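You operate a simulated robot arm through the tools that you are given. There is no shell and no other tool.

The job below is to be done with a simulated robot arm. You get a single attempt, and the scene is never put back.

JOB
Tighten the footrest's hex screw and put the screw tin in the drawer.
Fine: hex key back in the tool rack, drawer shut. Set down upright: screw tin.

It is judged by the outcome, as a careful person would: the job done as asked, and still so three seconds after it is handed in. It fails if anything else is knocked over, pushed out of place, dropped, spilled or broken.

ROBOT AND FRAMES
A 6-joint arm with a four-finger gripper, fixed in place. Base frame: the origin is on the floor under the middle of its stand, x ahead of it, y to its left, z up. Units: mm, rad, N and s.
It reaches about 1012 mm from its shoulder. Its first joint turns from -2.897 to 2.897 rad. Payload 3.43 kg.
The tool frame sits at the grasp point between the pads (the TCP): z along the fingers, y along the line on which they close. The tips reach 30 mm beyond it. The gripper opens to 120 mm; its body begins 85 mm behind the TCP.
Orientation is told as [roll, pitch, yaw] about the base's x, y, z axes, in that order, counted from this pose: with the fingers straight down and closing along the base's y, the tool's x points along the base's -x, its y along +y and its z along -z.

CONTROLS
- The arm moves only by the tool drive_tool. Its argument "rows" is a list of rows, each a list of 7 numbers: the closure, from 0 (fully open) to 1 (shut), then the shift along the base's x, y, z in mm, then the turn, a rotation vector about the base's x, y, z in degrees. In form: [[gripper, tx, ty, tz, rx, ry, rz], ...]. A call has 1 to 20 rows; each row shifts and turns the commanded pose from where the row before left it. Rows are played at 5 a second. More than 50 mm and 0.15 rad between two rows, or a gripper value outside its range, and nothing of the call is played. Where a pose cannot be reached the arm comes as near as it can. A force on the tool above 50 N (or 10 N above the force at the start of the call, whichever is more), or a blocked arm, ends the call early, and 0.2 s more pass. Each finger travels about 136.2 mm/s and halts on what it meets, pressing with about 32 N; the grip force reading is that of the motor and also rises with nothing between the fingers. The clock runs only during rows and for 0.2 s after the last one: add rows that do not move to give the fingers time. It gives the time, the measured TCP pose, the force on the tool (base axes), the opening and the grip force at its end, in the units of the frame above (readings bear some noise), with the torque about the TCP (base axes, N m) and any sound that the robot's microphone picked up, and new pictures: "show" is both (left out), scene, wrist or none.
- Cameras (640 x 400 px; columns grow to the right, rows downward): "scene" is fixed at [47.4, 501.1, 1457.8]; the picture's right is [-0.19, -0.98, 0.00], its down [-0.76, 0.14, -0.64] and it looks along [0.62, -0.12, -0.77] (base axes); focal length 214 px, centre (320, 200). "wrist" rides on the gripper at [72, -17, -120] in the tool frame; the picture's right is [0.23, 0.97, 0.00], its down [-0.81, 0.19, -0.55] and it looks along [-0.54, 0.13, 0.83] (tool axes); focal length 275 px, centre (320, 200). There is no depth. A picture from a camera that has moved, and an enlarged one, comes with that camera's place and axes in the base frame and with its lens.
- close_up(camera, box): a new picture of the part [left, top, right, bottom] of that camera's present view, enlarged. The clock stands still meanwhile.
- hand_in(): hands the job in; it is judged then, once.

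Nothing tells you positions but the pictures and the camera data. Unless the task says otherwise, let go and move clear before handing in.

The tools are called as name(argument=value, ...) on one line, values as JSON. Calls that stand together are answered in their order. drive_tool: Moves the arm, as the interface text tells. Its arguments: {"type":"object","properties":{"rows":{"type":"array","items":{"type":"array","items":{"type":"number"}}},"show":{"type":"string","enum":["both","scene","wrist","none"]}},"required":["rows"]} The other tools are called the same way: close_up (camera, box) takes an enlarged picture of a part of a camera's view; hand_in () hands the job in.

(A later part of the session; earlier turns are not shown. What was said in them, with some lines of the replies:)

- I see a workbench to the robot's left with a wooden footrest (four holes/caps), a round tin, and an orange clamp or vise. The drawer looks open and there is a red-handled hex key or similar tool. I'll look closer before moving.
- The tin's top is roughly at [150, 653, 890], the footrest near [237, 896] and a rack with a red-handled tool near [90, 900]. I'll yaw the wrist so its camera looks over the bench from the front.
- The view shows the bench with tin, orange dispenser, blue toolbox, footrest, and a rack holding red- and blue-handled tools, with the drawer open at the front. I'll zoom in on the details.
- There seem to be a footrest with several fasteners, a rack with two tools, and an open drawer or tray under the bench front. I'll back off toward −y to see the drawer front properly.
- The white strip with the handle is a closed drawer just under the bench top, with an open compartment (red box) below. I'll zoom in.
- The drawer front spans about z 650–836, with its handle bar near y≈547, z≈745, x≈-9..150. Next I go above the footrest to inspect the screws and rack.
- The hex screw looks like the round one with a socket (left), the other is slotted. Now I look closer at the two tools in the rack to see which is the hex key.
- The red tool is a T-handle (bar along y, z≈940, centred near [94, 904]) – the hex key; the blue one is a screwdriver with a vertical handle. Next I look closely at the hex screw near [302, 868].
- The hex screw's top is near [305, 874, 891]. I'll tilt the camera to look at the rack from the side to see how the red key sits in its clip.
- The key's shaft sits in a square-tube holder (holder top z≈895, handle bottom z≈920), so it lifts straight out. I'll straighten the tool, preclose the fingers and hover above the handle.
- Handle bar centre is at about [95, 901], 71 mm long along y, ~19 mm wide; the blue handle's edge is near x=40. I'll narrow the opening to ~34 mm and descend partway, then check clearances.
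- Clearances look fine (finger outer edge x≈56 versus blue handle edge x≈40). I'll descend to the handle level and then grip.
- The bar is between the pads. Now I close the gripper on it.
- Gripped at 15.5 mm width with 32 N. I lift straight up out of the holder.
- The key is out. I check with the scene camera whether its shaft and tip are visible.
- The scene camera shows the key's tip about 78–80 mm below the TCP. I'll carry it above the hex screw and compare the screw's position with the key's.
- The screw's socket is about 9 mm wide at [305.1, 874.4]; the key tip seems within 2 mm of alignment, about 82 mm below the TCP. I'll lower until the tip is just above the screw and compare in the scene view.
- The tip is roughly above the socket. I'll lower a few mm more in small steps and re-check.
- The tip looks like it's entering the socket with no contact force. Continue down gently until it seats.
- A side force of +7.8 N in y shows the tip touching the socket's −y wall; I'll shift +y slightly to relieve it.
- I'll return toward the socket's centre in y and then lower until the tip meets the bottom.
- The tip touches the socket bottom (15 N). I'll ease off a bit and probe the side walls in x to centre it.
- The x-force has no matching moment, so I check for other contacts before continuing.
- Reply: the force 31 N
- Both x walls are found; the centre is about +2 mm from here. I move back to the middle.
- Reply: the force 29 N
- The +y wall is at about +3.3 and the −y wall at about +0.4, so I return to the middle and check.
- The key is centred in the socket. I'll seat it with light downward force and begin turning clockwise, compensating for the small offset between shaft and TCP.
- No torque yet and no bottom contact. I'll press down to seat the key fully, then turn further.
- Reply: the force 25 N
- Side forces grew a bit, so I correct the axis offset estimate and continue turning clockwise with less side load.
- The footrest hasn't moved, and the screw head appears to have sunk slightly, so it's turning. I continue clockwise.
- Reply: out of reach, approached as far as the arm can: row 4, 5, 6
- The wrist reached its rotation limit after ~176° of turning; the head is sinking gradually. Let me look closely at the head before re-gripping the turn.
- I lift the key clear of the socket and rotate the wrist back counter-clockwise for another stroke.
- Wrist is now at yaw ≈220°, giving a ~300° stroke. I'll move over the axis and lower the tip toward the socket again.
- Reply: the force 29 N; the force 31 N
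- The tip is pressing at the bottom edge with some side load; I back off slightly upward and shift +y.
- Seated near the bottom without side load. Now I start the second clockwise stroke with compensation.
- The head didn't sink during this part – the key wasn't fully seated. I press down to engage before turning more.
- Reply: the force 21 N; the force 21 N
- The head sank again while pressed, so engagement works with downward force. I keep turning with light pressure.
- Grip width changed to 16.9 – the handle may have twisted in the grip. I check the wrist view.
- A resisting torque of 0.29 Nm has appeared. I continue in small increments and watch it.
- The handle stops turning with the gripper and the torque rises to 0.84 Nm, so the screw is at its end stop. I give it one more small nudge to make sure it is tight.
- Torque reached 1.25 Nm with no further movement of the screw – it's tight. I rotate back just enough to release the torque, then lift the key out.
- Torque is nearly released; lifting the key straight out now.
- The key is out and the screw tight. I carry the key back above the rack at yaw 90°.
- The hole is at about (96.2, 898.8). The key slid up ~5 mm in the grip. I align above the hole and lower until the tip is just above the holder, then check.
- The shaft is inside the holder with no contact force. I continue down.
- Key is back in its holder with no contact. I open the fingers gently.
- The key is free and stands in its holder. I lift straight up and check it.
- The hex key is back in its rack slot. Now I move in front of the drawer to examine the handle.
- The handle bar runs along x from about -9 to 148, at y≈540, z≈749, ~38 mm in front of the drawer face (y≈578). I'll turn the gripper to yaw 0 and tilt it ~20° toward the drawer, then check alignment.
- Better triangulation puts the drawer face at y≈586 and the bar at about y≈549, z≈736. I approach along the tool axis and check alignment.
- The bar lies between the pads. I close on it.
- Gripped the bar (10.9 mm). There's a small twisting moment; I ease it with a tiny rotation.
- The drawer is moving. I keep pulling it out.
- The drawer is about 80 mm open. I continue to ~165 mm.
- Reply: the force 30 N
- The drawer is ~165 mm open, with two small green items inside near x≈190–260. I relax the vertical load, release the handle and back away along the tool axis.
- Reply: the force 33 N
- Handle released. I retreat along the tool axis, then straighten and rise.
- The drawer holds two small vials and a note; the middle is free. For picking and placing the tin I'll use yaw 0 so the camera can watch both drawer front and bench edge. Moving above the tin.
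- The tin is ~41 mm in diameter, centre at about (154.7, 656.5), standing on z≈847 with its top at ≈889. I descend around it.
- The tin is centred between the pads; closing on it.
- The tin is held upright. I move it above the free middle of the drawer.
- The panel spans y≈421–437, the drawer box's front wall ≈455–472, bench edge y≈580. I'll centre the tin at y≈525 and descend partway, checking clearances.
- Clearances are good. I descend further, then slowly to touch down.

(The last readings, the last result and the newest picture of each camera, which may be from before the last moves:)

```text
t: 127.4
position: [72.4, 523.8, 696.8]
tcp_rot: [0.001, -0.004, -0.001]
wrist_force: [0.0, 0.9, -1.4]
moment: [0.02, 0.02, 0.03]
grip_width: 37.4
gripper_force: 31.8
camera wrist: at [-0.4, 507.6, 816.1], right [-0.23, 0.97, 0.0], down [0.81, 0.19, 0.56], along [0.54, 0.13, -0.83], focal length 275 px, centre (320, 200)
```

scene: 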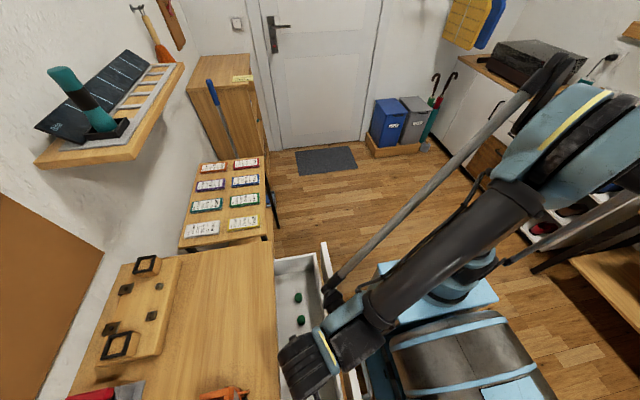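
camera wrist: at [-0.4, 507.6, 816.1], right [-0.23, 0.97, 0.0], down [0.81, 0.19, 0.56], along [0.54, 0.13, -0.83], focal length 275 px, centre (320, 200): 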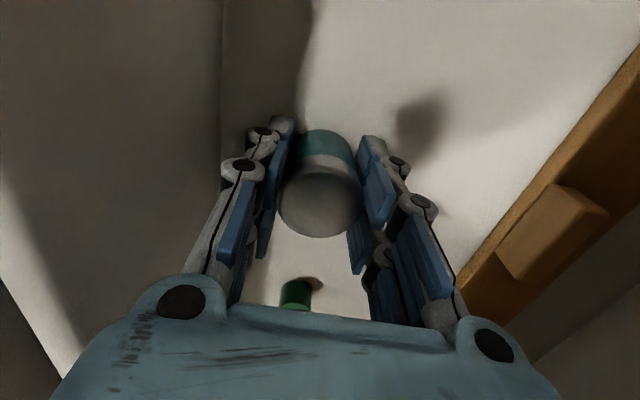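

drive_tool(rows=[[1, 0, 0, -2, 0, 0, 0], [1, 0, 0, -2, 0, 0, 0], [1, 0, 0, -1.5, 0, 0, 0], [1, 0, 0, 0, 0, 0, 0]], show="none")

drive_tool(rows=[[1, 0, 0, -1.5, 0, 0, 0], [1, 0, 0, -1.5, 0, 0, 0], [1, 0, 0, 0, 0, 0, 0]], show="wrist")

```text
t: 128.4
position: [70.9, 523.0, 690.7]
tcp_rot: [0.001, -0.003, -0.001]
wrist_force: [1.9, 1.3, 22.1]
moment: [0.02, -0.05, -0.01]
grip_width: 37.6
gripper_force: 32.1
```

```text
t: 128.9
position: [61.8, 522.7, 690.6]
tcp_rot: [0.001, -0.016, -0.001]
wrist_force: [-1.2, -1.1, 3.3]
moment: [-0.05, 0.18, -0.03]
grip_width: 37.8
gripper_force: 31.8
stopped in row 2: the force on the tool passed its limit at 59 N (the readings are from after the stop); the commanded pose is now the measured one
camera wrist: at [-11.5, 507.0, 809.0], right [-0.23, 0.97, 0.0], down [0.8, 0.19, 0.57], along [0.55, 0.13, -0.82], focal length 275 px, centre (320, 200)
```

wrist: 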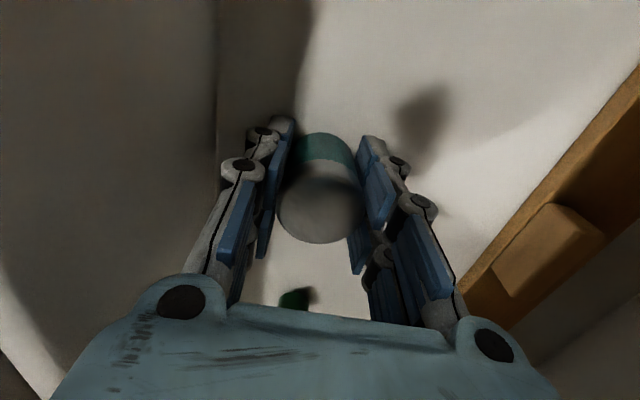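

The tin touched the drawer floor (I pressed a bit too far; the arm stopped itself). I inspect the state before releasing.

drive_tool(rows=[[1, 0, 0, 0.5, 0, 0, 0], [1, 0, 0, 0, 0, 0, 0]])

close_up(camera="wrist", box=[200, 80, 440, 320])

close_up(camera="scene", box=[230, 230, 400, 400])

```text
t: 129.6
position: [62.0, 524.0, 690.1]
tcp_rot: [0.001, -0.015, -0.002]
wrist_force: [-0.2, 0.3, -0.9]
moment: [-0.02, 0.04, 0.05]
grip_width: 37.7
gripper_force: 32.2
camera wrist: at [-11.3, 507.6, 809.3], right [-0.23, 0.97, 0.0], down [0.8, 0.19, 0.57], along [0.55, 0.13, -0.82], focal length 275 px, centre (320, 200)
```

scene: 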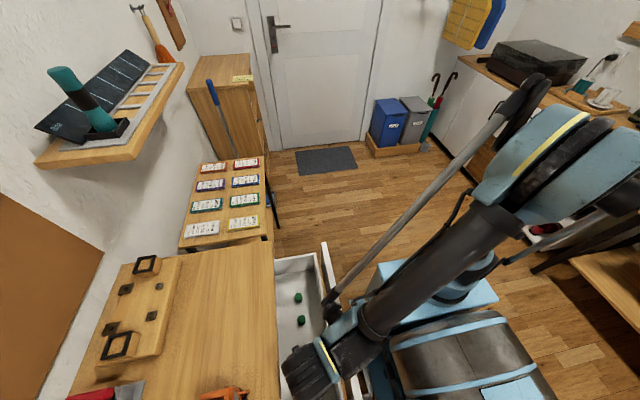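
wrist: 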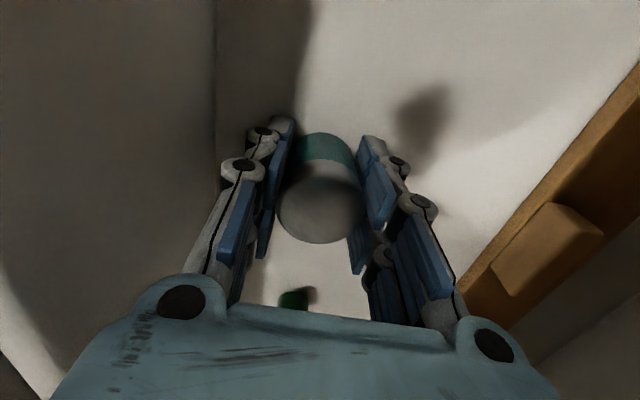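

```text
1.67 times, centred on (320, 200) of wrist
camera zoom: at [-11.3, 507.6, 809.3], right [-0.23, 0.97, 0.0], down [0.8, 0.19, 0.57], along [0.55, 0.13, -0.82], focal length 459 px, centre (320, 200)
```

zoom: 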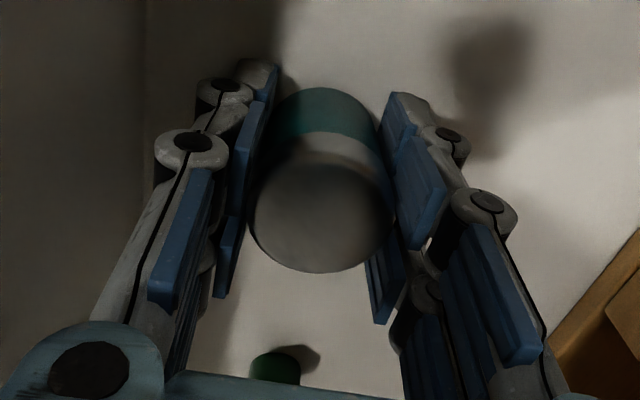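

```text
2.35 times, centred on (315, 315) of scene
camera zoom: at [47.4, 501.1, 1457.8], right [-0.19, -0.98, 0.0], down [-0.76, 0.14, -0.64], along [0.62, -0.12, -0.77], focal length 505 px, centre (332, -71)
```

zoom: 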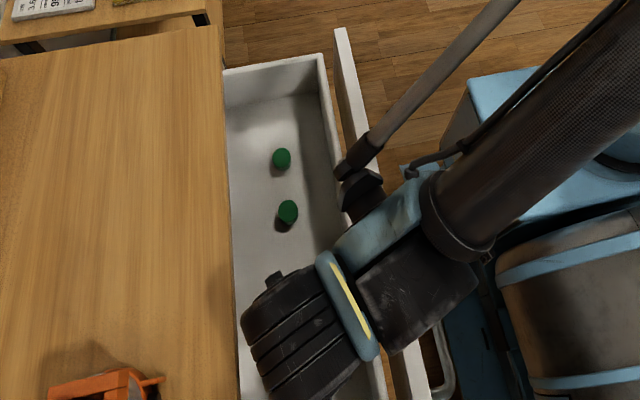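

The contact was centred under the tool (tin on drawer floor). I correct the slight tilt and make light contact before releasing.

drive_tool(rows=[[1, 0, 0, 0, 0, 0.65, 0], [1, 0, 0, -0.4, 0, 0, 0], [1, 0, 0, 0, 0, 0, 0]], show="none")

```text
t: 130.3
position: [61.8, 524.7, 689.4]
tcp_rot: [0.002, -0.003, -0.001]
wrist_force: [0.2, 0.7, -1.0]
moment: [-0.02, 0.02, 0.04]
grip_width: 37.9
gripper_force: 32.0
```

drive_tool(rows=[[1, 0, 0, -0.5, 0, 0, 0], [1, 0, 0, 0, 0, 0, 0]], show="none")

```text
t: 130.9
position: [63.0, 524.0, 690.3]
tcp_rot: [0.003, -0.004, -0.002]
wrist_force: [1.0, 0.8, 0.0]
moment: [-0.06, 0.06, -0.01]
grip_width: 37.6
gripper_force: 32.2
```

drive_tool(rows=[[1, 0, 0, -0.6, 0, 0, 0], [1, 0, 0, 0, 0, 0, 0]], show="none")

```text
t: 131.6
position: [62.1, 524.8, 690.2]
tcp_rot: [0.001, -0.004, -0.001]
wrist_force: [-2.1, -0.8, 7.3]
moment: [-0.11, 0.2, -0.05]
grip_width: 37.7
gripper_force: 31.7
```

Light contact (7 N). Releasing the tin slowly.

drive_tool(rows=[[0.67, 0, 0, 0, 0, 0, 0], [0.65, 0, 0, 0, 0, 0, 0], [0.62, 0, 0, 0, 0, 0, 0], [0.59, 0, 0, 0, 0, 0, 0], [0.57, 0, 0, 0, 0, 0, 0], [0.57, 0, 0, 0, 0, 0, 0]], show="wrist")

close_up(camera="wrist", box=[200, 80, 440, 320])

```text
t: 132.9
position: [62.4, 524.5, 689.8]
tcp_rot: [0.003, -0.005, -0.001]
wrist_force: [0.0, 0.0, 0.6]
moment: [-0.03, -0.02, 0.0]
grip_width: 51.5
gripper_force: 0.0
camera wrist: at [-9.3, 507.9, 809.4], right [-0.23, 0.97, 0.0], down [0.81, 0.19, 0.56], along [0.54, 0.13, -0.83], focal length 275 px, centre (320, 200)
```

wrist: 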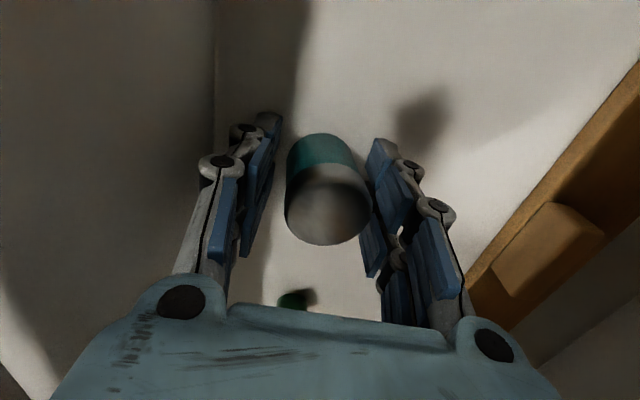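

```text
1.67 times, centred on (320, 200) of wrist
camera zoom: at [-9.3, 507.9, 809.4], right [-0.23, 0.97, 0.0], down [0.81, 0.19, 0.56], along [0.54, 0.13, -0.83], focal length 459 px, centre (320, 200)
```

zoom: 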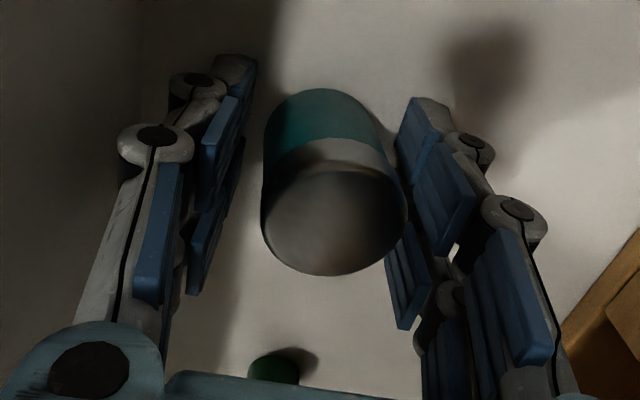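

The tin stands on the drawer floor, slightly nearer the +y pads; I shift the gripper +3 mm in y to centre and then lift straight up.

drive_tool(rows=[[0.57, 0, 2, 0, 0, 0, 0], [0.55, 0, 1.5, 0, 0, 0, 0], [0.55, 0, 0, 0, 0, 0, 0]], show="none")

close_up(camera="wrist", box=[200, 80, 440, 320])

```text
t: 133.8
position: [64.4, 528.3, 689.4]
tcp_rot: [0.002, -0.002, 0.0]
wrist_force: [0.1, -0.7, -0.4]
moment: [-0.01, -0.01, -0.01]
grip_width: 54.0
gripper_force: 0.0
```

```text
1.67 times, centred on (320, 200) of wrist
camera zoom: at [-9.3, 511.2, 809.2], right [-0.23, 0.97, 0.0], down [0.81, 0.19, 0.56], along [0.54, 0.13, -0.83], focal length 459 px, centre (320, 200)
```

zoom: 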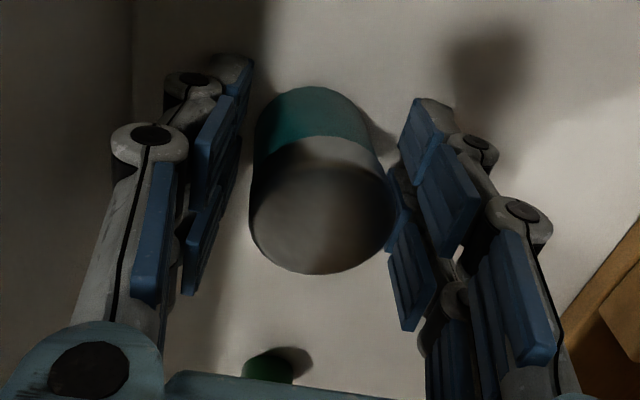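

drive_tool(rows=[[0.55, 0, 0, 5, 0, 0, 0], [0.55, 0, 0, 10, 0, 0, 0], [0.55, 0, 0, 15, 0, 0, 0], [0.55, 0, 0, 20, 0, 0, 0], [0.55, 0, 0, 25, 0, 0, 0], [0.55, 0, 0, 0, 0, 0, 0]], show="wrist")

close_up(camera="wrist", box=[220, 60, 420, 260])

```text
t: 135.2
position: [62.4, 527.8, 764.0]
tcp_rot: [0.001, -0.003, -0.002]
wrist_force: [1.0, 0.3, 0.3]
moment: [-0.01, 0.02, 0.03]
grip_width: 53.8
gripper_force: 0.1
camera wrist: at [-9.6, 511.3, 883.6], right [-0.23, 0.97, 0.0], down [0.81, 0.19, 0.56], along [0.54, 0.13, -0.83], focal length 275 px, centre (320, 200)
```

wrist: 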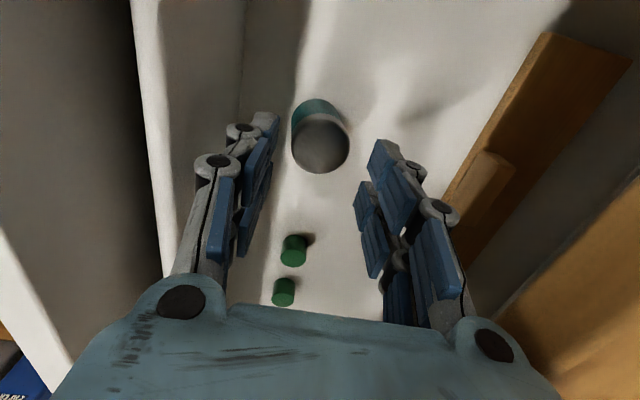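

```text
2.00 times, centred on (320, 160) of wrist
camera zoom: at [-9.6, 511.3, 883.6], right [-0.23, 0.97, 0.0], down [0.81, 0.19, 0.56], along [0.54, 0.13, -0.83], focal length 551 px, centre (320, 280)
```

zoom: 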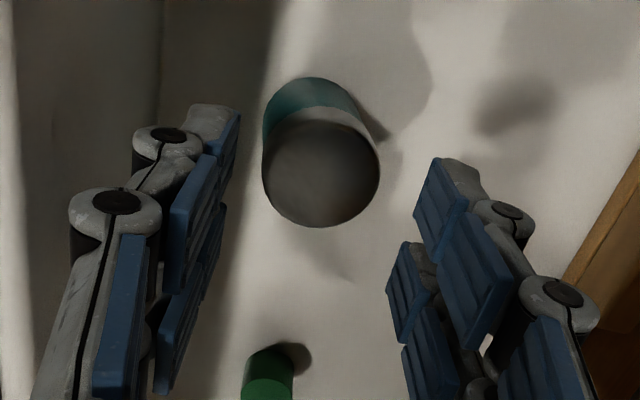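

The tin stands upright in the drawer, vials untouched. I rise out and go around in front of the drawer panel with the gripper closed to push it shut.

drive_tool(rows=[[0.55, 0, -2, 40, 0, 0, 0], [0.6, 0, 0, 45, 0, 0, 0], [0.7, 0, 0, 45, 0, 0, 0], [0.8, 0, 0, 45, 0, 0, 0], [0.9, 5, -35, 10, 0, 0, 0], [1, 5, -40, 0, 0, 0, 0], [1, 5, -40, 0, 0, 0, 0], [1, 5, -40, 0, 0, 0, 0], [1, 0, 0, 0, 0, 0, 0]])

close_up(camera="wrist", box=[240, 0, 520, 180])

```text
t: 137.2
position: [84.4, 369.1, 946.7]
tcp_rot: [0.001, -0.002, -0.002]
wrist_force: [0.8, 0.1, -0.4]
moment: [-0.02, 0.05, -0.03]
grip_width: 0.0
gripper_force: 31.5
camera wrist: at [11.8, 352.5, 1067.0], right [-0.23, 0.97, 0.0], down [0.81, 0.19, 0.56], along [0.54, 0.13, -0.83], focal length 275 px, centre (320, 200)
```

scene: 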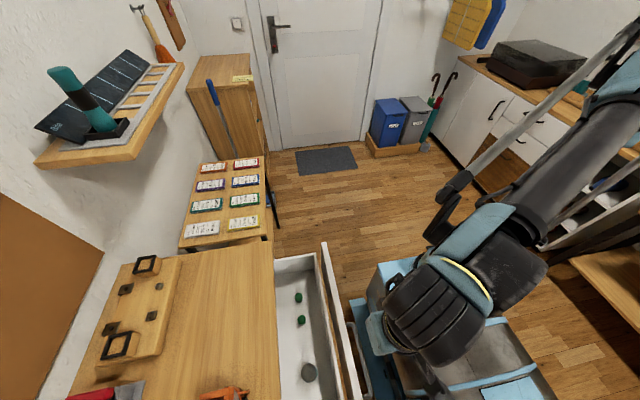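
wrist: 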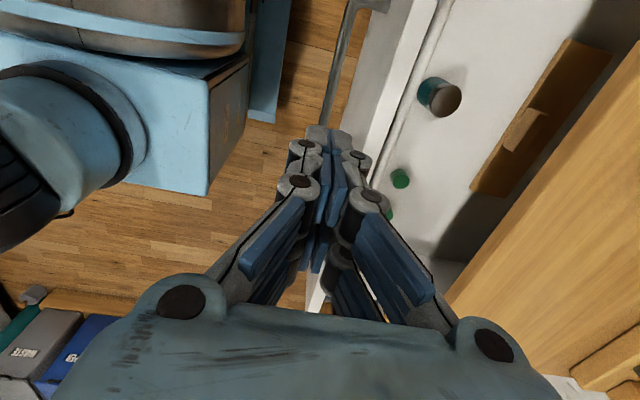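

```text
2.22 times, centred on (380, 90) of wrist
camera zoom: at [11.8, 352.5, 1067.0], right [-0.23, 0.97, 0.0], down [0.81, 0.19, 0.56], along [0.54, 0.13, -0.83], focal length 612 px, centre (187, 444)
```

zoom: 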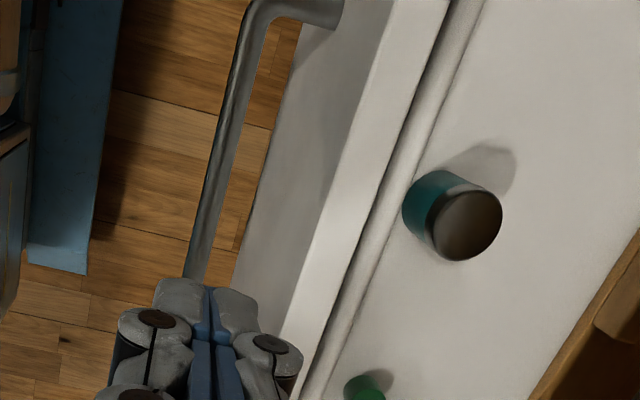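

The tin is upright in the drawer. Before closing, I want to check the wooden bar/block seen at the back of the drawer opening, to be sure the tin won't hit it.

close_up(camera="wrist", box=[420, 20, 640, 240])

close_up(camera="scene", box=[240, 240, 380, 400])

```text
1.82 times, centred on (530, 130) of wrist
camera zoom: at [11.8, 352.5, 1067.0], right [-0.23, 0.97, 0.0], down [0.81, 0.19, 0.56], along [0.54, 0.13, -0.83], focal length 500 px, centre (-62, 327)
```

zoom: 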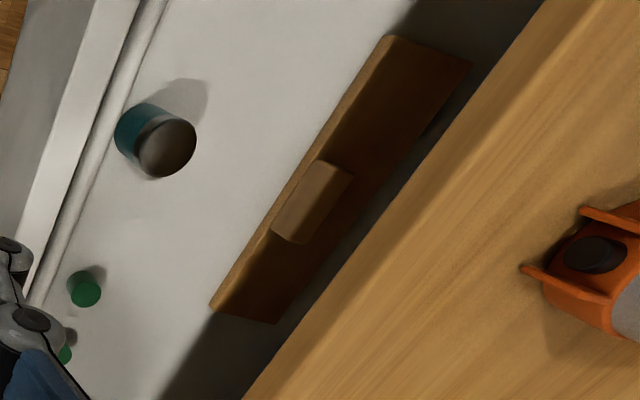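

```text
2.50 times, centred on (310, 320) of scene
camera zoom: at [47.4, 501.1, 1457.8], right [-0.19, -0.98, 0.0], down [-0.76, 0.14, -0.64], along [0.62, -0.12, -0.77], focal length 536 px, centre (345, -100)
```

zoom: 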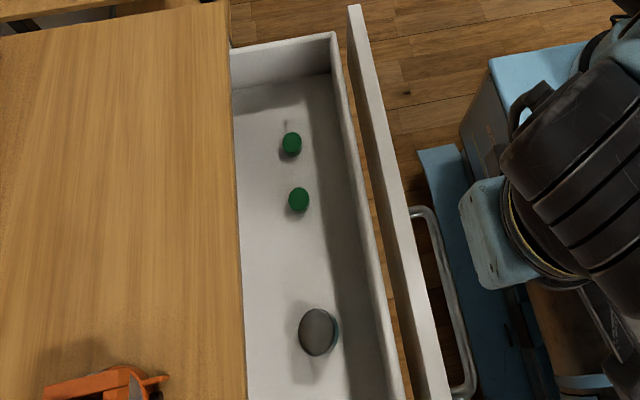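

The wooden item is a float/block lying on the drawer floor at the back, moving with the drawer, so it's no obstacle. I descend in front of the panel above the handle.

drive_tool(rows=[[1, 0, 0, -40, 0, 0, 0], [1, 0, 0, -40, 0, 0, 0], [1, 0, 0, -40, 0, 0, 0], [1, 0, 0, -25, 0, 0, 0], [1, 0, 0, 0, 0, 0, 0]])

close_up(camera="wrist", box=[220, 20, 460, 220])

```text
t: 138.3
position: [85.1, 371.7, 802.4]
tcp_rot: [0.0, -0.005, -0.001]
wrist_force: [-0.3, -0.2, 0.0]
moment: [-0.02, 0.01, -0.02]
grip_width: 0.1
gripper_force: 31.7
camera wrist: at [12.3, 354.1, 921.9], right [-0.23, 0.97, 0.0], down [0.81, 0.19, 0.56], along [0.54, 0.13, -0.83], focal length 275 px, centre (320, 200)
```

scene: 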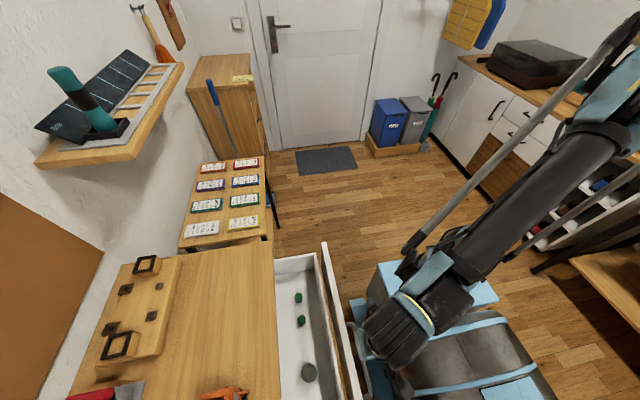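
wrist: 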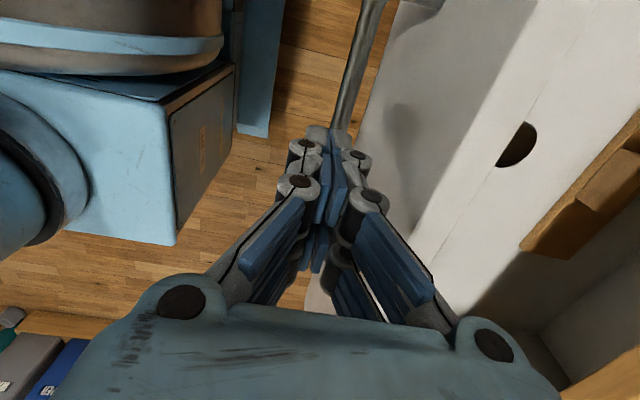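

```text
2.00 times, centred on (340, 120) of wrist
camera zoom: at [12.3, 354.1, 921.9], right [-0.23, 0.97, 0.0], down [0.81, 0.19, 0.56], along [0.54, 0.13, -0.83], focal length 551 px, centre (280, 360)
```

zoom: 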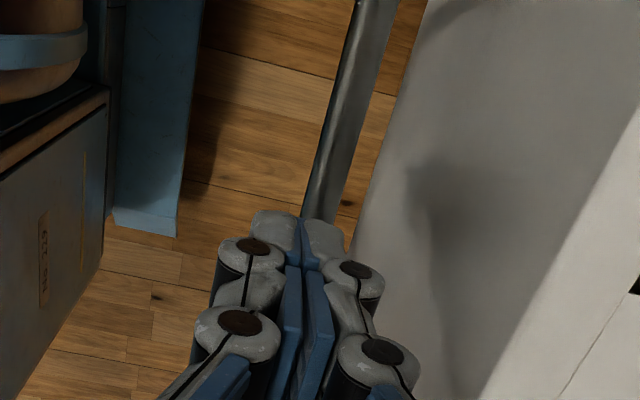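

To shut it fully without touching the bench edge, I tilt the closed fingers ~30° so the tips lead, then push.

drive_tool(rows=[[1, 0, 0, 3, 5, 0, 0], [1, 0, 0, 3, 5, 0, 0], [1, 0, 0, 3, 5, 0, 0], [1, 0, 0, 0, 5, 0, 0], [1, 0, 0, 0, 5, 0, 0], [1, 0, 0, 0, 5, 0, 0], [1, 0, 0, 0, 0, 0, 0]])

close_up(camera="wrist", box=[220, 20, 460, 220])

```text
t: 139.9
position: [83.0, 370.1, 813.3]
tcp_rot: [0.526, -0.002, -0.003]
wrist_force: [0.1, 0.6, 0.8]
moment: [0.01, 0.01, 0.02]
grip_width: 0.0
gripper_force: 32.1
camera wrist: at [11.0, 296.0, 908.6], right [-0.23, 0.84, 0.49], down [0.81, -0.11, 0.58], along [0.54, 0.53, -0.66], focal length 275 px, centre (320, 200)
```

scene: 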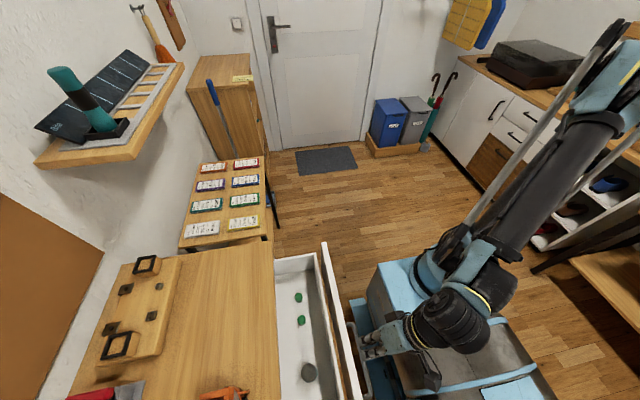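
wrist: 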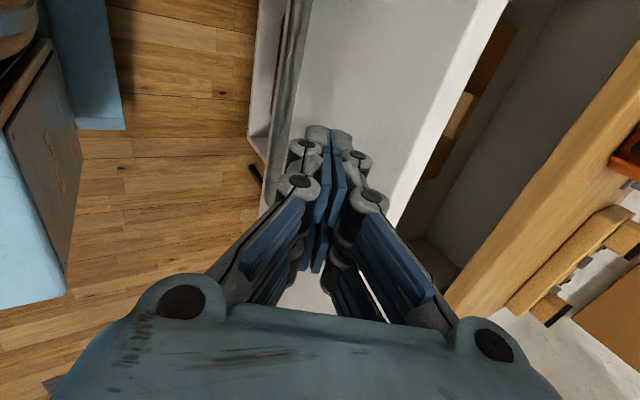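

```text
2.00 times, centred on (340, 120) of wrist
camera zoom: at [11.0, 296.0, 908.6], right [-0.23, 0.84, 0.49], down [0.81, -0.11, 0.58], along [0.54, 0.53, -0.66], focal length 551 px, centre (280, 360)
```

zoom: 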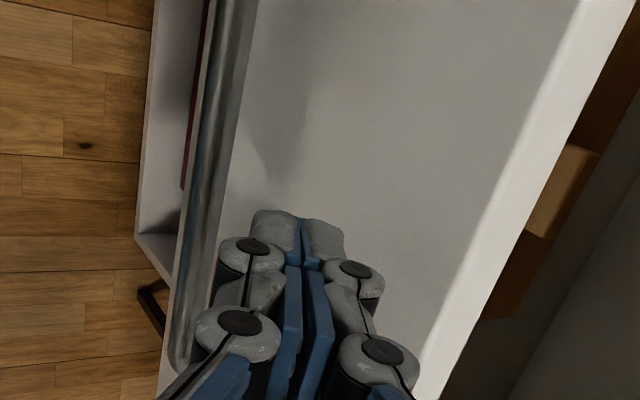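

Now I push toward +y gently, first until contact.

drive_tool(rows=[[1, 0, 7, 0, 0, 0, 0], [1, 0, 7, 0, 0, 0, 0], [1, 0, 5, 0, 0, 0, 0], [1, 0, 5, 0, 0, 0, 0], [1, 0, 5, 0, 0, 0, 0], [1, 0, 5, 0, 0, 0, 0], [1, 0, 0, 0, 0, 0, 0]])

```text
t: 141.6
position: [83.4, 405.2, 813.6]
tcp_rot: [0.524, -0.003, -0.003]
wrist_force: [0.6, 0.0, -0.4]
moment: [0.01, 0.02, -0.01]
grip_width: 0.0
gripper_force: 31.8
camera wrist: at [11.5, 330.1, 908.6], right [-0.23, 0.84, 0.49], down [0.81, -0.11, 0.58], along [0.54, 0.53, -0.66], focal length 275 px, centre (320, 200)
```

scene: 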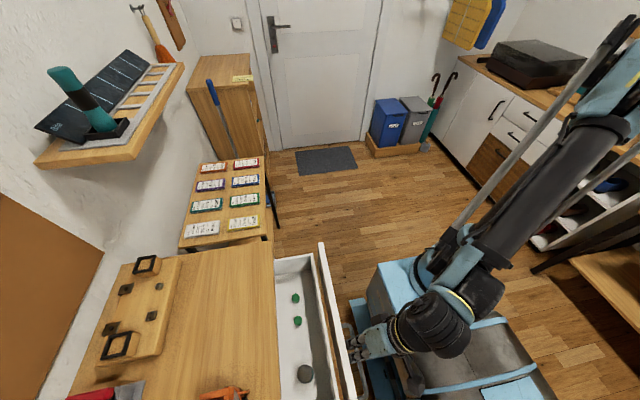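
wrist: 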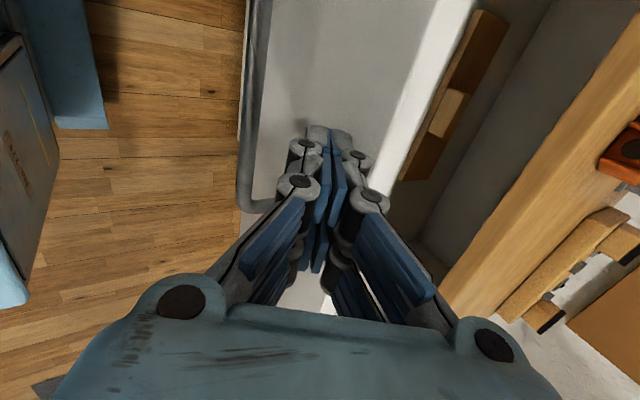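

The drawer is moving. I keep pushing smoothly.

drive_tool(rows=[[1, 0, 4, 0, 0, 0, 0], [1, 0, 6, 0, 0, 0, 0], [1, 0, 7, 0, 0, 0, 0], [1, 0, 7, 0, 0, 0, 0], [1, 0, 7, 0, 0, 0, 0], [1, 0, 7, 0, 0, 0, 0], [1, 0, 7, 0, 0, 0, 0], [1, 0, 7, 0, 0, 0, 0], [1, 0, 7, 0, 0, 0, 0], [1, 0, 7, 0, 0, 0, 0], [1, 0, 5, 0, 0, 0, 0], [1, 0, 3, 0, 0, 0, 0], [1, 0, 0, 0, 0, 0, 0]])

close_up(camera="scene", box=[240, 240, 380, 400])

```text
t: 144.3
position: [83.2, 479.2, 812.7]
tcp_rot: [0.525, 0.0, -0.003]
wrist_force: [0.6, 0.9, -0.3]
moment: [-0.02, 0.01, 0.01]
grip_width: 0.2
gripper_force: 31.8
camera wrist: at [11.2, 404.2, 907.9], right [-0.23, 0.84, 0.49], down [0.81, -0.11, 0.58], along [0.54, 0.53, -0.66], focal length 275 px, centre (320, 200)
```

scene: 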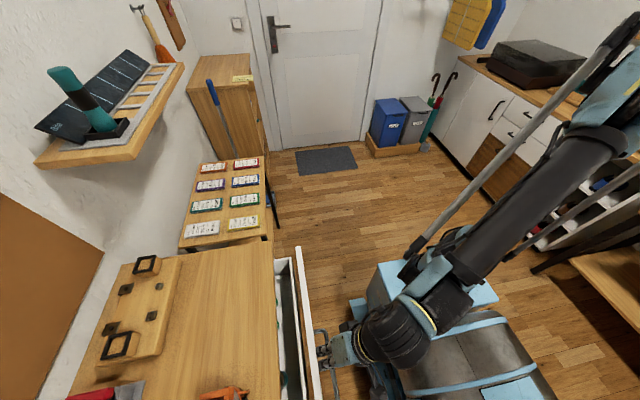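
wrist: 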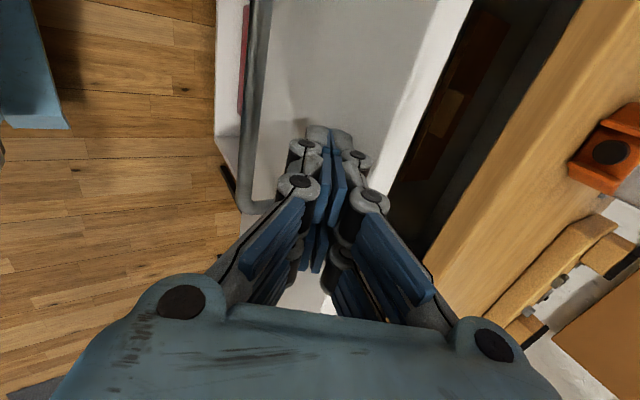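

```text
2.50 times, centred on (310, 320) of scene
camera zoom: at [47.4, 501.1, 1457.8], right [-0.19, -0.98, 0.0], down [-0.76, 0.14, -0.64], along [0.62, -0.12, -0.77], focal length 536 px, centre (345, -100)
```

zoom: 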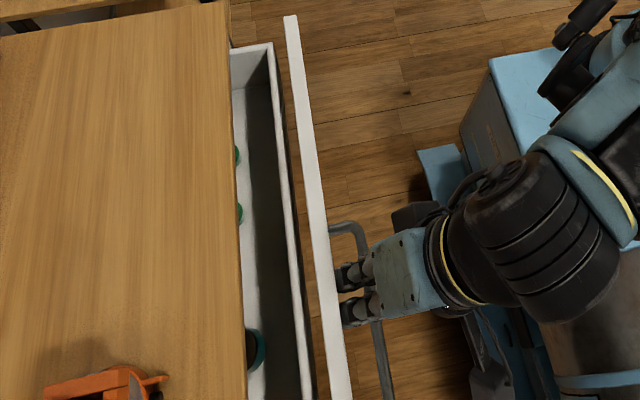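

The tin and vials travel along undisturbed. I push on, slower near the end.

drive_tool(rows=[[1, 0, 4, 0, 0, 0, 0], [1, 0, 6, 0, 0, 0, 0], [1, 0, 7, 0, 0, 0, 0], [1, 0, 7, 0, 0, 0, 0], [1, 0, 7, 0, 0, 0, 0], [1, 0, 7, 0, 0, 0, 0], [1, 0, 7, 0, 0, 0, 0], [1, 0, 7, 0, 0, 0, 0], [1, 0, 6, 0, 0, 0, 0], [1, 0, 4, 0, 0, 0, 0], [1, 0, 3, 0, 0, 0, 0], [1, 0, 0, 0, 0, 0, 0]])

close_up(camera="scene", box=[240, 240, 380, 400])

```text
t: 146.9
position: [81.5, 542.9, 814.0]
tcp_rot: [0.526, -0.001, -0.001]
wrist_force: [-0.2, -0.3, 0.0]
moment: [-0.01, 0.01, 0.03]
grip_width: 0.1
gripper_force: 31.7
camera wrist: at [10.3, 468.8, 909.0], right [-0.23, 0.84, 0.49], down [0.81, -0.11, 0.58], along [0.54, 0.53, -0.66], focal length 275 px, centre (320, 200)
```

scene: 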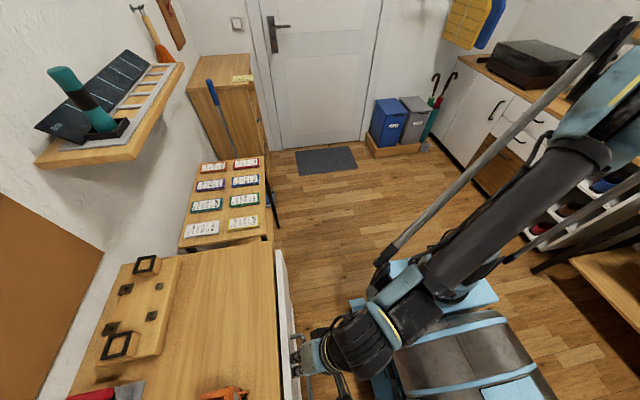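
wrist: 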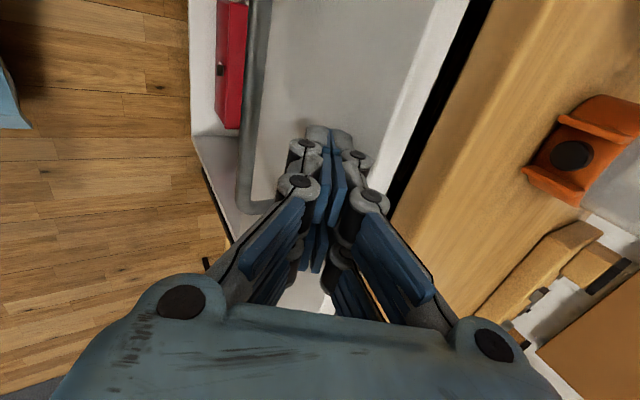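

```text
2.50 times, centred on (310, 320) of scene
camera zoom: at [47.4, 501.1, 1457.8], right [-0.19, -0.98, 0.0], down [-0.76, 0.14, -0.64], along [0.62, -0.12, -0.77], focal length 536 px, centre (345, -100)
```

zoom: 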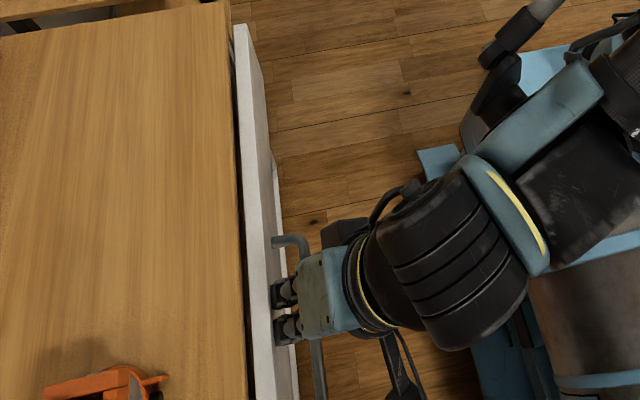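

drive_tool(rows=[[1, 0, 3, 0, 0, 0, 0], [1, 0, 3, 0, 0, 0, 0], [1, 0, 3, 0, 0, 0, 0], [1, 0, 2, 0, 0, 0, 0], [1, 0, 0, 0, 0, 0, 0]], show="wrist")

```text
t: 148.2
position: [82.9, 554.3, 813.0]
tcp_rot: [0.526, -0.002, -0.004]
wrist_force: [0.3, 0.2, -0.2]
moment: [0.0, -0.02, -0.01]
grip_width: 0.0
gripper_force: 32.4
camera wrist: at [11.0, 480.1, 908.6], right [-0.23, 0.84, 0.49], down [0.81, -0.11, 0.58], along [0.54, 0.53, -0.66], focal length 275 px, centre (320, 200)
```

wrist: 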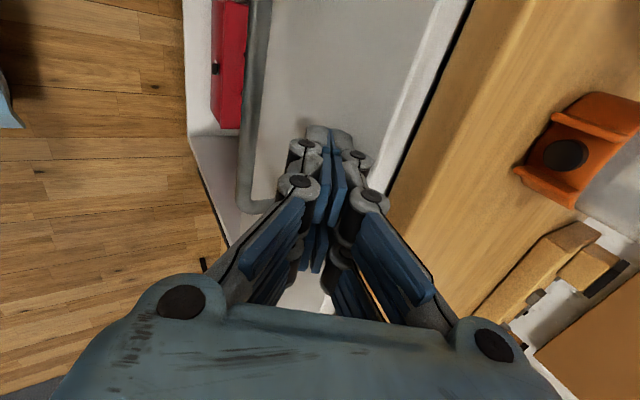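

drive_tool(rows=[[1, 0, 2, 0, 0, 0, 0], [1, 0, 1.5, 0, 0, 0, 0], [1, 0, 0, 0, 0, 0, 0]], show="none")

close_up(camera="wrist", box=[300, 0, 520, 220])

```text
t: 148.9
position: [83.6, 558.4, 813.3]
tcp_rot: [0.526, -0.001, -0.003]
wrist_force: [-0.2, -0.4, 0.2]
moment: [-0.02, -0.01, 0.03]
grip_width: 0.0
gripper_force: 31.9
```

```text
1.82 times, centred on (410, 110) of wrist
camera zoom: at [11.3, 483.6, 908.5], right [-0.23, 0.84, 0.49], down [0.81, -0.11, 0.58], along [0.54, 0.53, -0.66], focal length 500 px, centre (156, 364)
```

zoom: 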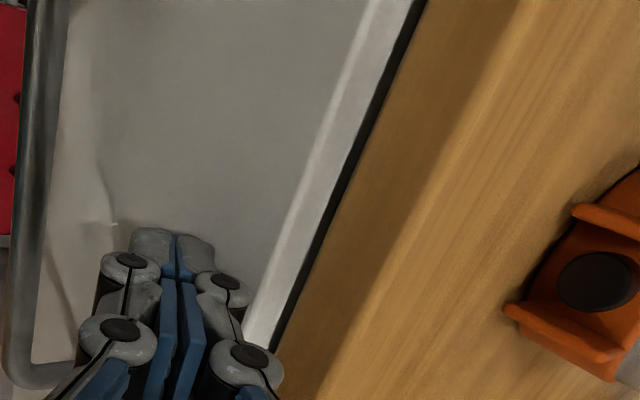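

drive_tool(rows=[[1, 0, 1.5, 0, 0, 0, 0], [1, 0, 1.5, 0, 0, 0, 0], [1, 0, 0, 0, 0, 0, 0]], show="none")

drive_tool(rows=[[1, 0, 1, 0, 0, 0, 0], [1, 0, 0, 0, 0, 0, 0]], show="none")

close_up(camera="wrist", box=[300, 0, 520, 220])

```text
t: 149.8
position: [83.7, 561.6, 813.9]
tcp_rot: [0.527, -0.001, -0.004]
wrist_force: [-0.8, -0.3, 0.3]
moment: [-0.04, 0.02, 0.04]
grip_width: 0.1
gripper_force: 32.1
```

```text
t: 150.3
position: [83.8, 562.2, 812.4]
tcp_rot: [0.526, -0.003, -0.003]
wrist_force: [0.8, -0.4, -0.4]
moment: [-0.04, -0.03, -0.04]
grip_width: 0.1
gripper_force: 32.1
```

```text
1.82 times, centred on (410, 110) of wrist
camera zoom: at [11.3, 487.5, 908.1], right [-0.23, 0.84, 0.49], down [0.81, -0.11, 0.58], along [0.54, 0.53, -0.66], focal length 500 px, centre (156, 364)
```

zoom: 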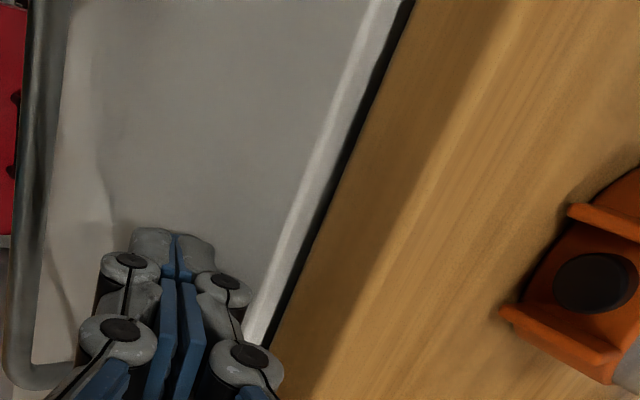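

drive_tool(rows=[[1, 0, 1.2, 0, 0, 0, 0], [1, 0, 1.2, 0, 0, 0, 0], [1, 0, 0, 0, 0, 0, 0]], show="none")

```text
t: 151.2
position: [83.8, 562.8, 812.4]
tcp_rot: [0.525, -0.003, -0.003]
wrist_force: [4.1, -34.3, 12.3]
moment: [-0.24, -0.03, 0.15]
grip_width: 0.0
gripper_force: 32.1
```

End stop reached (34 N): the drawer is shut. I back off and look.

drive_tool(rows=[[1, 0, -2, 0, 0, 0, 0], [1, 0, -5, 0, 0, 0, 0], [1, 0, -20, 5, 0, 0, 0], [1, 0, -40, 20, 0, 0, 0], [1, 0, -40, 20, 0, 0, 0], [1, 0, 0, 0, 0, 0, 0]])

close_up(camera="wrist", box=[260, 0, 560, 240])

close_up(camera="scene", box=[220, 230, 360, 400])

```text
t: 152.6
position: [81.1, 458.5, 857.7]
tcp_rot: [0.526, -0.001, -0.002]
wrist_force: [0.1, -0.4, 0.4]
moment: [0.02, -0.01, 0.01]
grip_width: 0.0
gripper_force: 32.0
camera wrist: at [9.8, 383.6, 953.4], right [-0.23, 0.84, 0.49], down [0.81, -0.11, 0.58], along [0.54, 0.53, -0.66], focal length 275 px, centre (320, 200)
```

scene: 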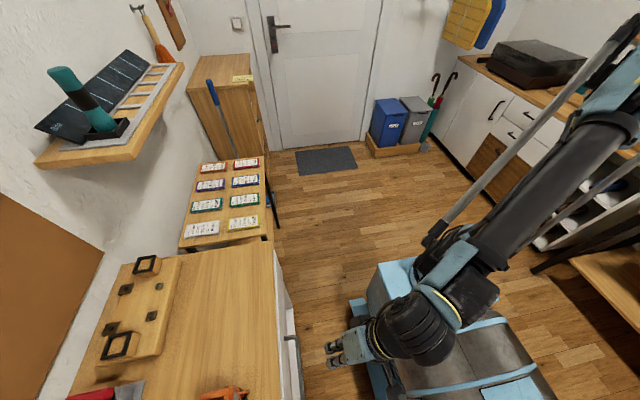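
wrist: 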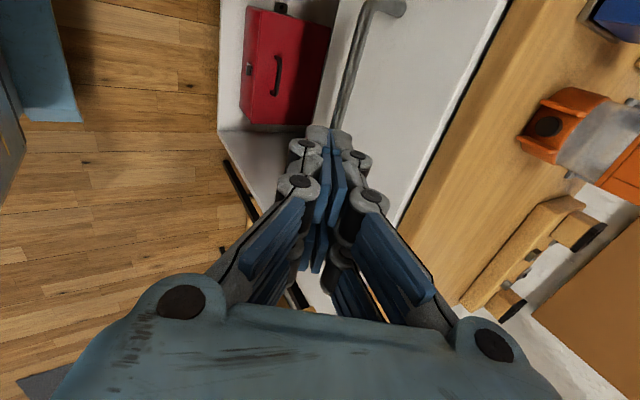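

```text
1.67 times, centred on (410, 120) of wrist
camera zoom: at [9.8, 383.6, 953.4], right [-0.23, 0.84, 0.49], down [0.81, -0.11, 0.58], along [0.54, 0.53, -0.66], focal length 459 px, centre (170, 333)
```

zoom: 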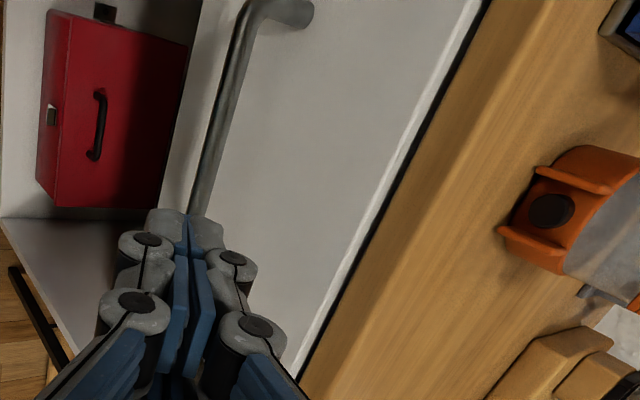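

```text
2.35 times, centred on (290, 315) of scene
camera zoom: at [47.4, 501.1, 1457.8], right [-0.19, -0.98, 0.0], down [-0.76, 0.14, -0.64], along [0.62, -0.12, -0.77], focal length 505 px, centre (391, -71)
```

zoom: 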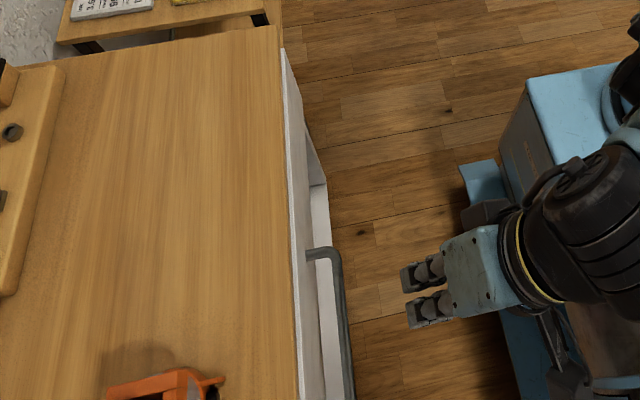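

The drawer is shut just like at the start. I'll straighten up and take a last look at the rack, footrest and bench before handing in.

drive_tool(rows=[[0.8, 0, 0, 40, -5, 0, 0], [0.6, 0, 0, 45, -5, 0, 0], [0.5, 0, 0, 45, -5, 0, 0], [0.5, 0, 0, 45, -5, 0, 0], [0.5, 0, 20, 20, -5, 0, 0], [0.5, 0, 25, 0, -5, 0, 0], [0.5, 4, 25, 0, 0, 0, 8.5], [0.5, 4, 25, 0, 0, 0, 8.5], [0.5, 4, 25, 0, 0, 0, 8.5], [0.5, 4, 25, 0, 0, 0, 8.5], [0.5, 4, 25, 0, 0, 0, 8.5], [0.5, 4, 25, 0, 0, 0, 8.5], [0.5, 4, 25, 0, 0, 0, 8.5], [0.5, 4, 25, 0, 0, 0, 8.5], [0.5, 4, 25, 0, 0, 0, 8.5], [0.5, 4, 25, 0, 0, 0, 8.5], [0.5, 0, 0, 0, 0, 0, 5], [0.5, 0, 0, 0, 0, 0, 0]])

close_up(camera="wrist", box=[240, 120, 440, 280])

close_up(camera="wrist", box=[20, 80, 260, 240])

```text
t: 156.3
position: [124.4, 754.0, 1053.9]
tcp_rot: [0.001, -0.004, 1.572]
wrist_force: [0.2, 0.2, -0.1]
moment: [-0.01, -0.02, 0.02]
grip_width: 60.0
gripper_force: 0.0
camera wrist: at [140.6, 681.6, 1172.5], right [-0.97, -0.23, 0.0], down [-0.19, 0.81, 0.56], along [-0.13, 0.54, -0.83], focal length 275 px, centre (320, 200)
```

scene: 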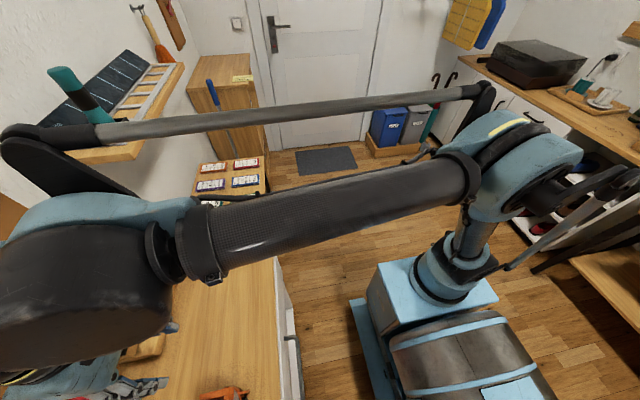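
wrist: 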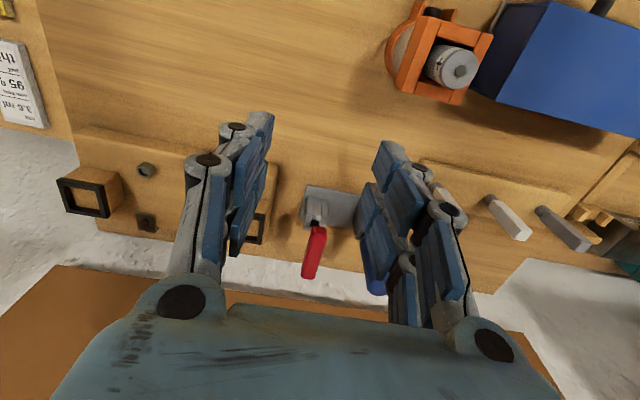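

```text
2.50 times, centred on (340, 200) of wrist
camera zoom: at [140.6, 681.6, 1172.5], right [-0.97, -0.23, 0.0], down [-0.19, 0.81, 0.56], along [-0.13, 0.54, -0.83], focal length 688 px, centre (270, 200)
```

zoom: 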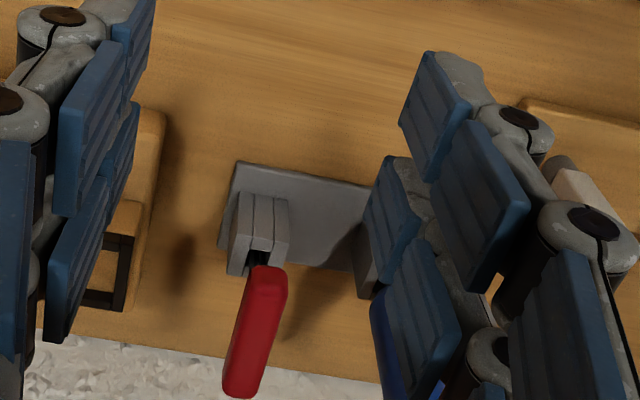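

```text
2.50 times, centred on (140, 160) of wrist
camera zoom: at [140.6, 681.6, 1172.5], right [-0.97, -0.23, 0.0], down [-0.19, 0.81, 0.56], along [-0.13, 0.54, -0.83], focal length 688 px, centre (770, 300)
```

zoom: 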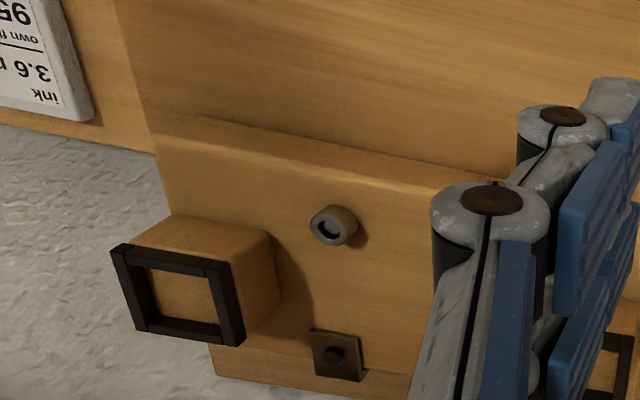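

Key is upright in its rack slot, the footrest is in place, and the bench is undisturbed. I move the arm clear.

drive_tool(rows=[[0.5, 0, -20, 40, 0, 0, 0], [0.5, 0, -35, 30, 0, 0, 0], [0.3, 0, -40, 20, 0, 0, 0], [0.2, 0, -45, 20, 0, 0, 0], [0, 0, -48, 10, 0, 0, 0], [0, 0, -48, 10, 0, 0, 0], [0, 0, -48, 10, 0, 0, 0], [0, 0, -30, 0, 0, 0, 0], [0, 0, 0, 0, 0, 0, 0]])

close_up(camera="scene", box=[40, 230, 320, 400])

```text
t: 158.3
position: [124.7, 437.6, 1195.5]
tcp_rot: [0.001, -0.004, 1.57]
wrist_force: [0.4, 1.5, 0.4]
moment: [0.04, 0.01, 0.0]
grip_width: 119.8
gripper_force: 0.1
camera wrist: at [141.4, 365.9, 1314.6], right [-0.97, -0.23, 0.0], down [-0.19, 0.81, 0.56], along [-0.13, 0.54, -0.83], focal length 275 px, centre (320, 200)
```

scene: 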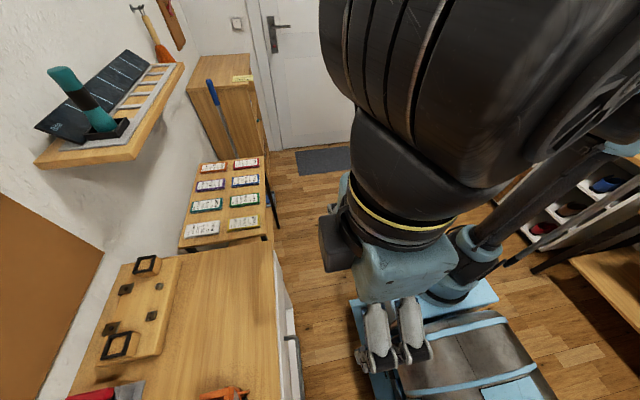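
wrist: 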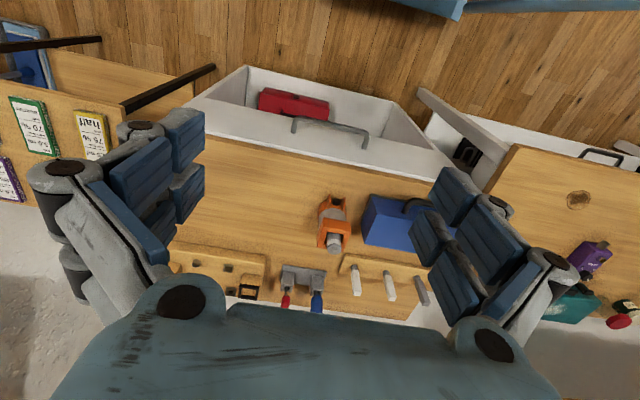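

```text
2.29 times, centred on (180, 315) of scene
camera zoom: at [47.4, 501.1, 1457.8], right [-0.19, -0.98, 0.0], down [-0.76, 0.14, -0.64], along [0.62, -0.12, -0.77], focal length 490 px, centre (640, -63)
```

zoom: 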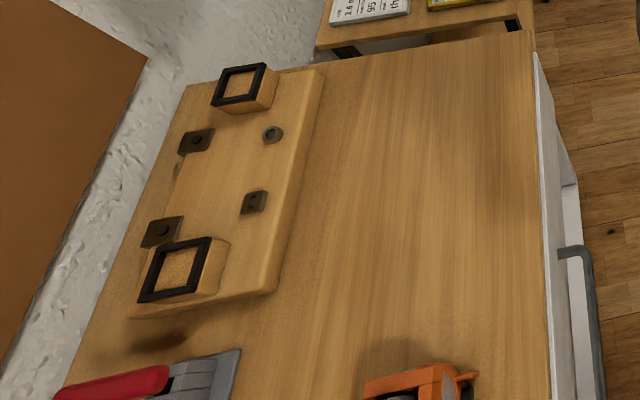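

Everything looks right: the screw turned down to a hard stop, the hex key is back in the rack, and the tin stands in the drawer, which is shut. Footrest, rack and bench items are where they were, and the arm is clear, so I'm handing in.

hand_in()

```text
The job is handed in.
```

I tightened the footrest's hex screw and put the screw tin upright in the drawer. I then handed the job in; no verdict came back.

- **Hex screw:** I turned it clockwise with the red hex key, in two strokes. It then stopped moving while the torque rose to about 1.25 N m.
- **Hex key:** It is back in its slot in the tool rack, standing upright. I checked it with the wrist camera afterwards.
- **Screw tin:** It stood upright in the middle of the drawer when I released it, clear of the two small vials. I pressed it onto the drawer floor harder than intended: the arm stopped itself at 59 N and shifted about 9 mm sideways with the tin in its grip.
- **Drawer:** I pushed it shut to its end stop. I couldn't see the tin once the drawer was closed, but it was still standing when I started pushing.

In the last scene picture, the footrest, rack and tape dispenser looked the same as at the start, and the arm was clear.
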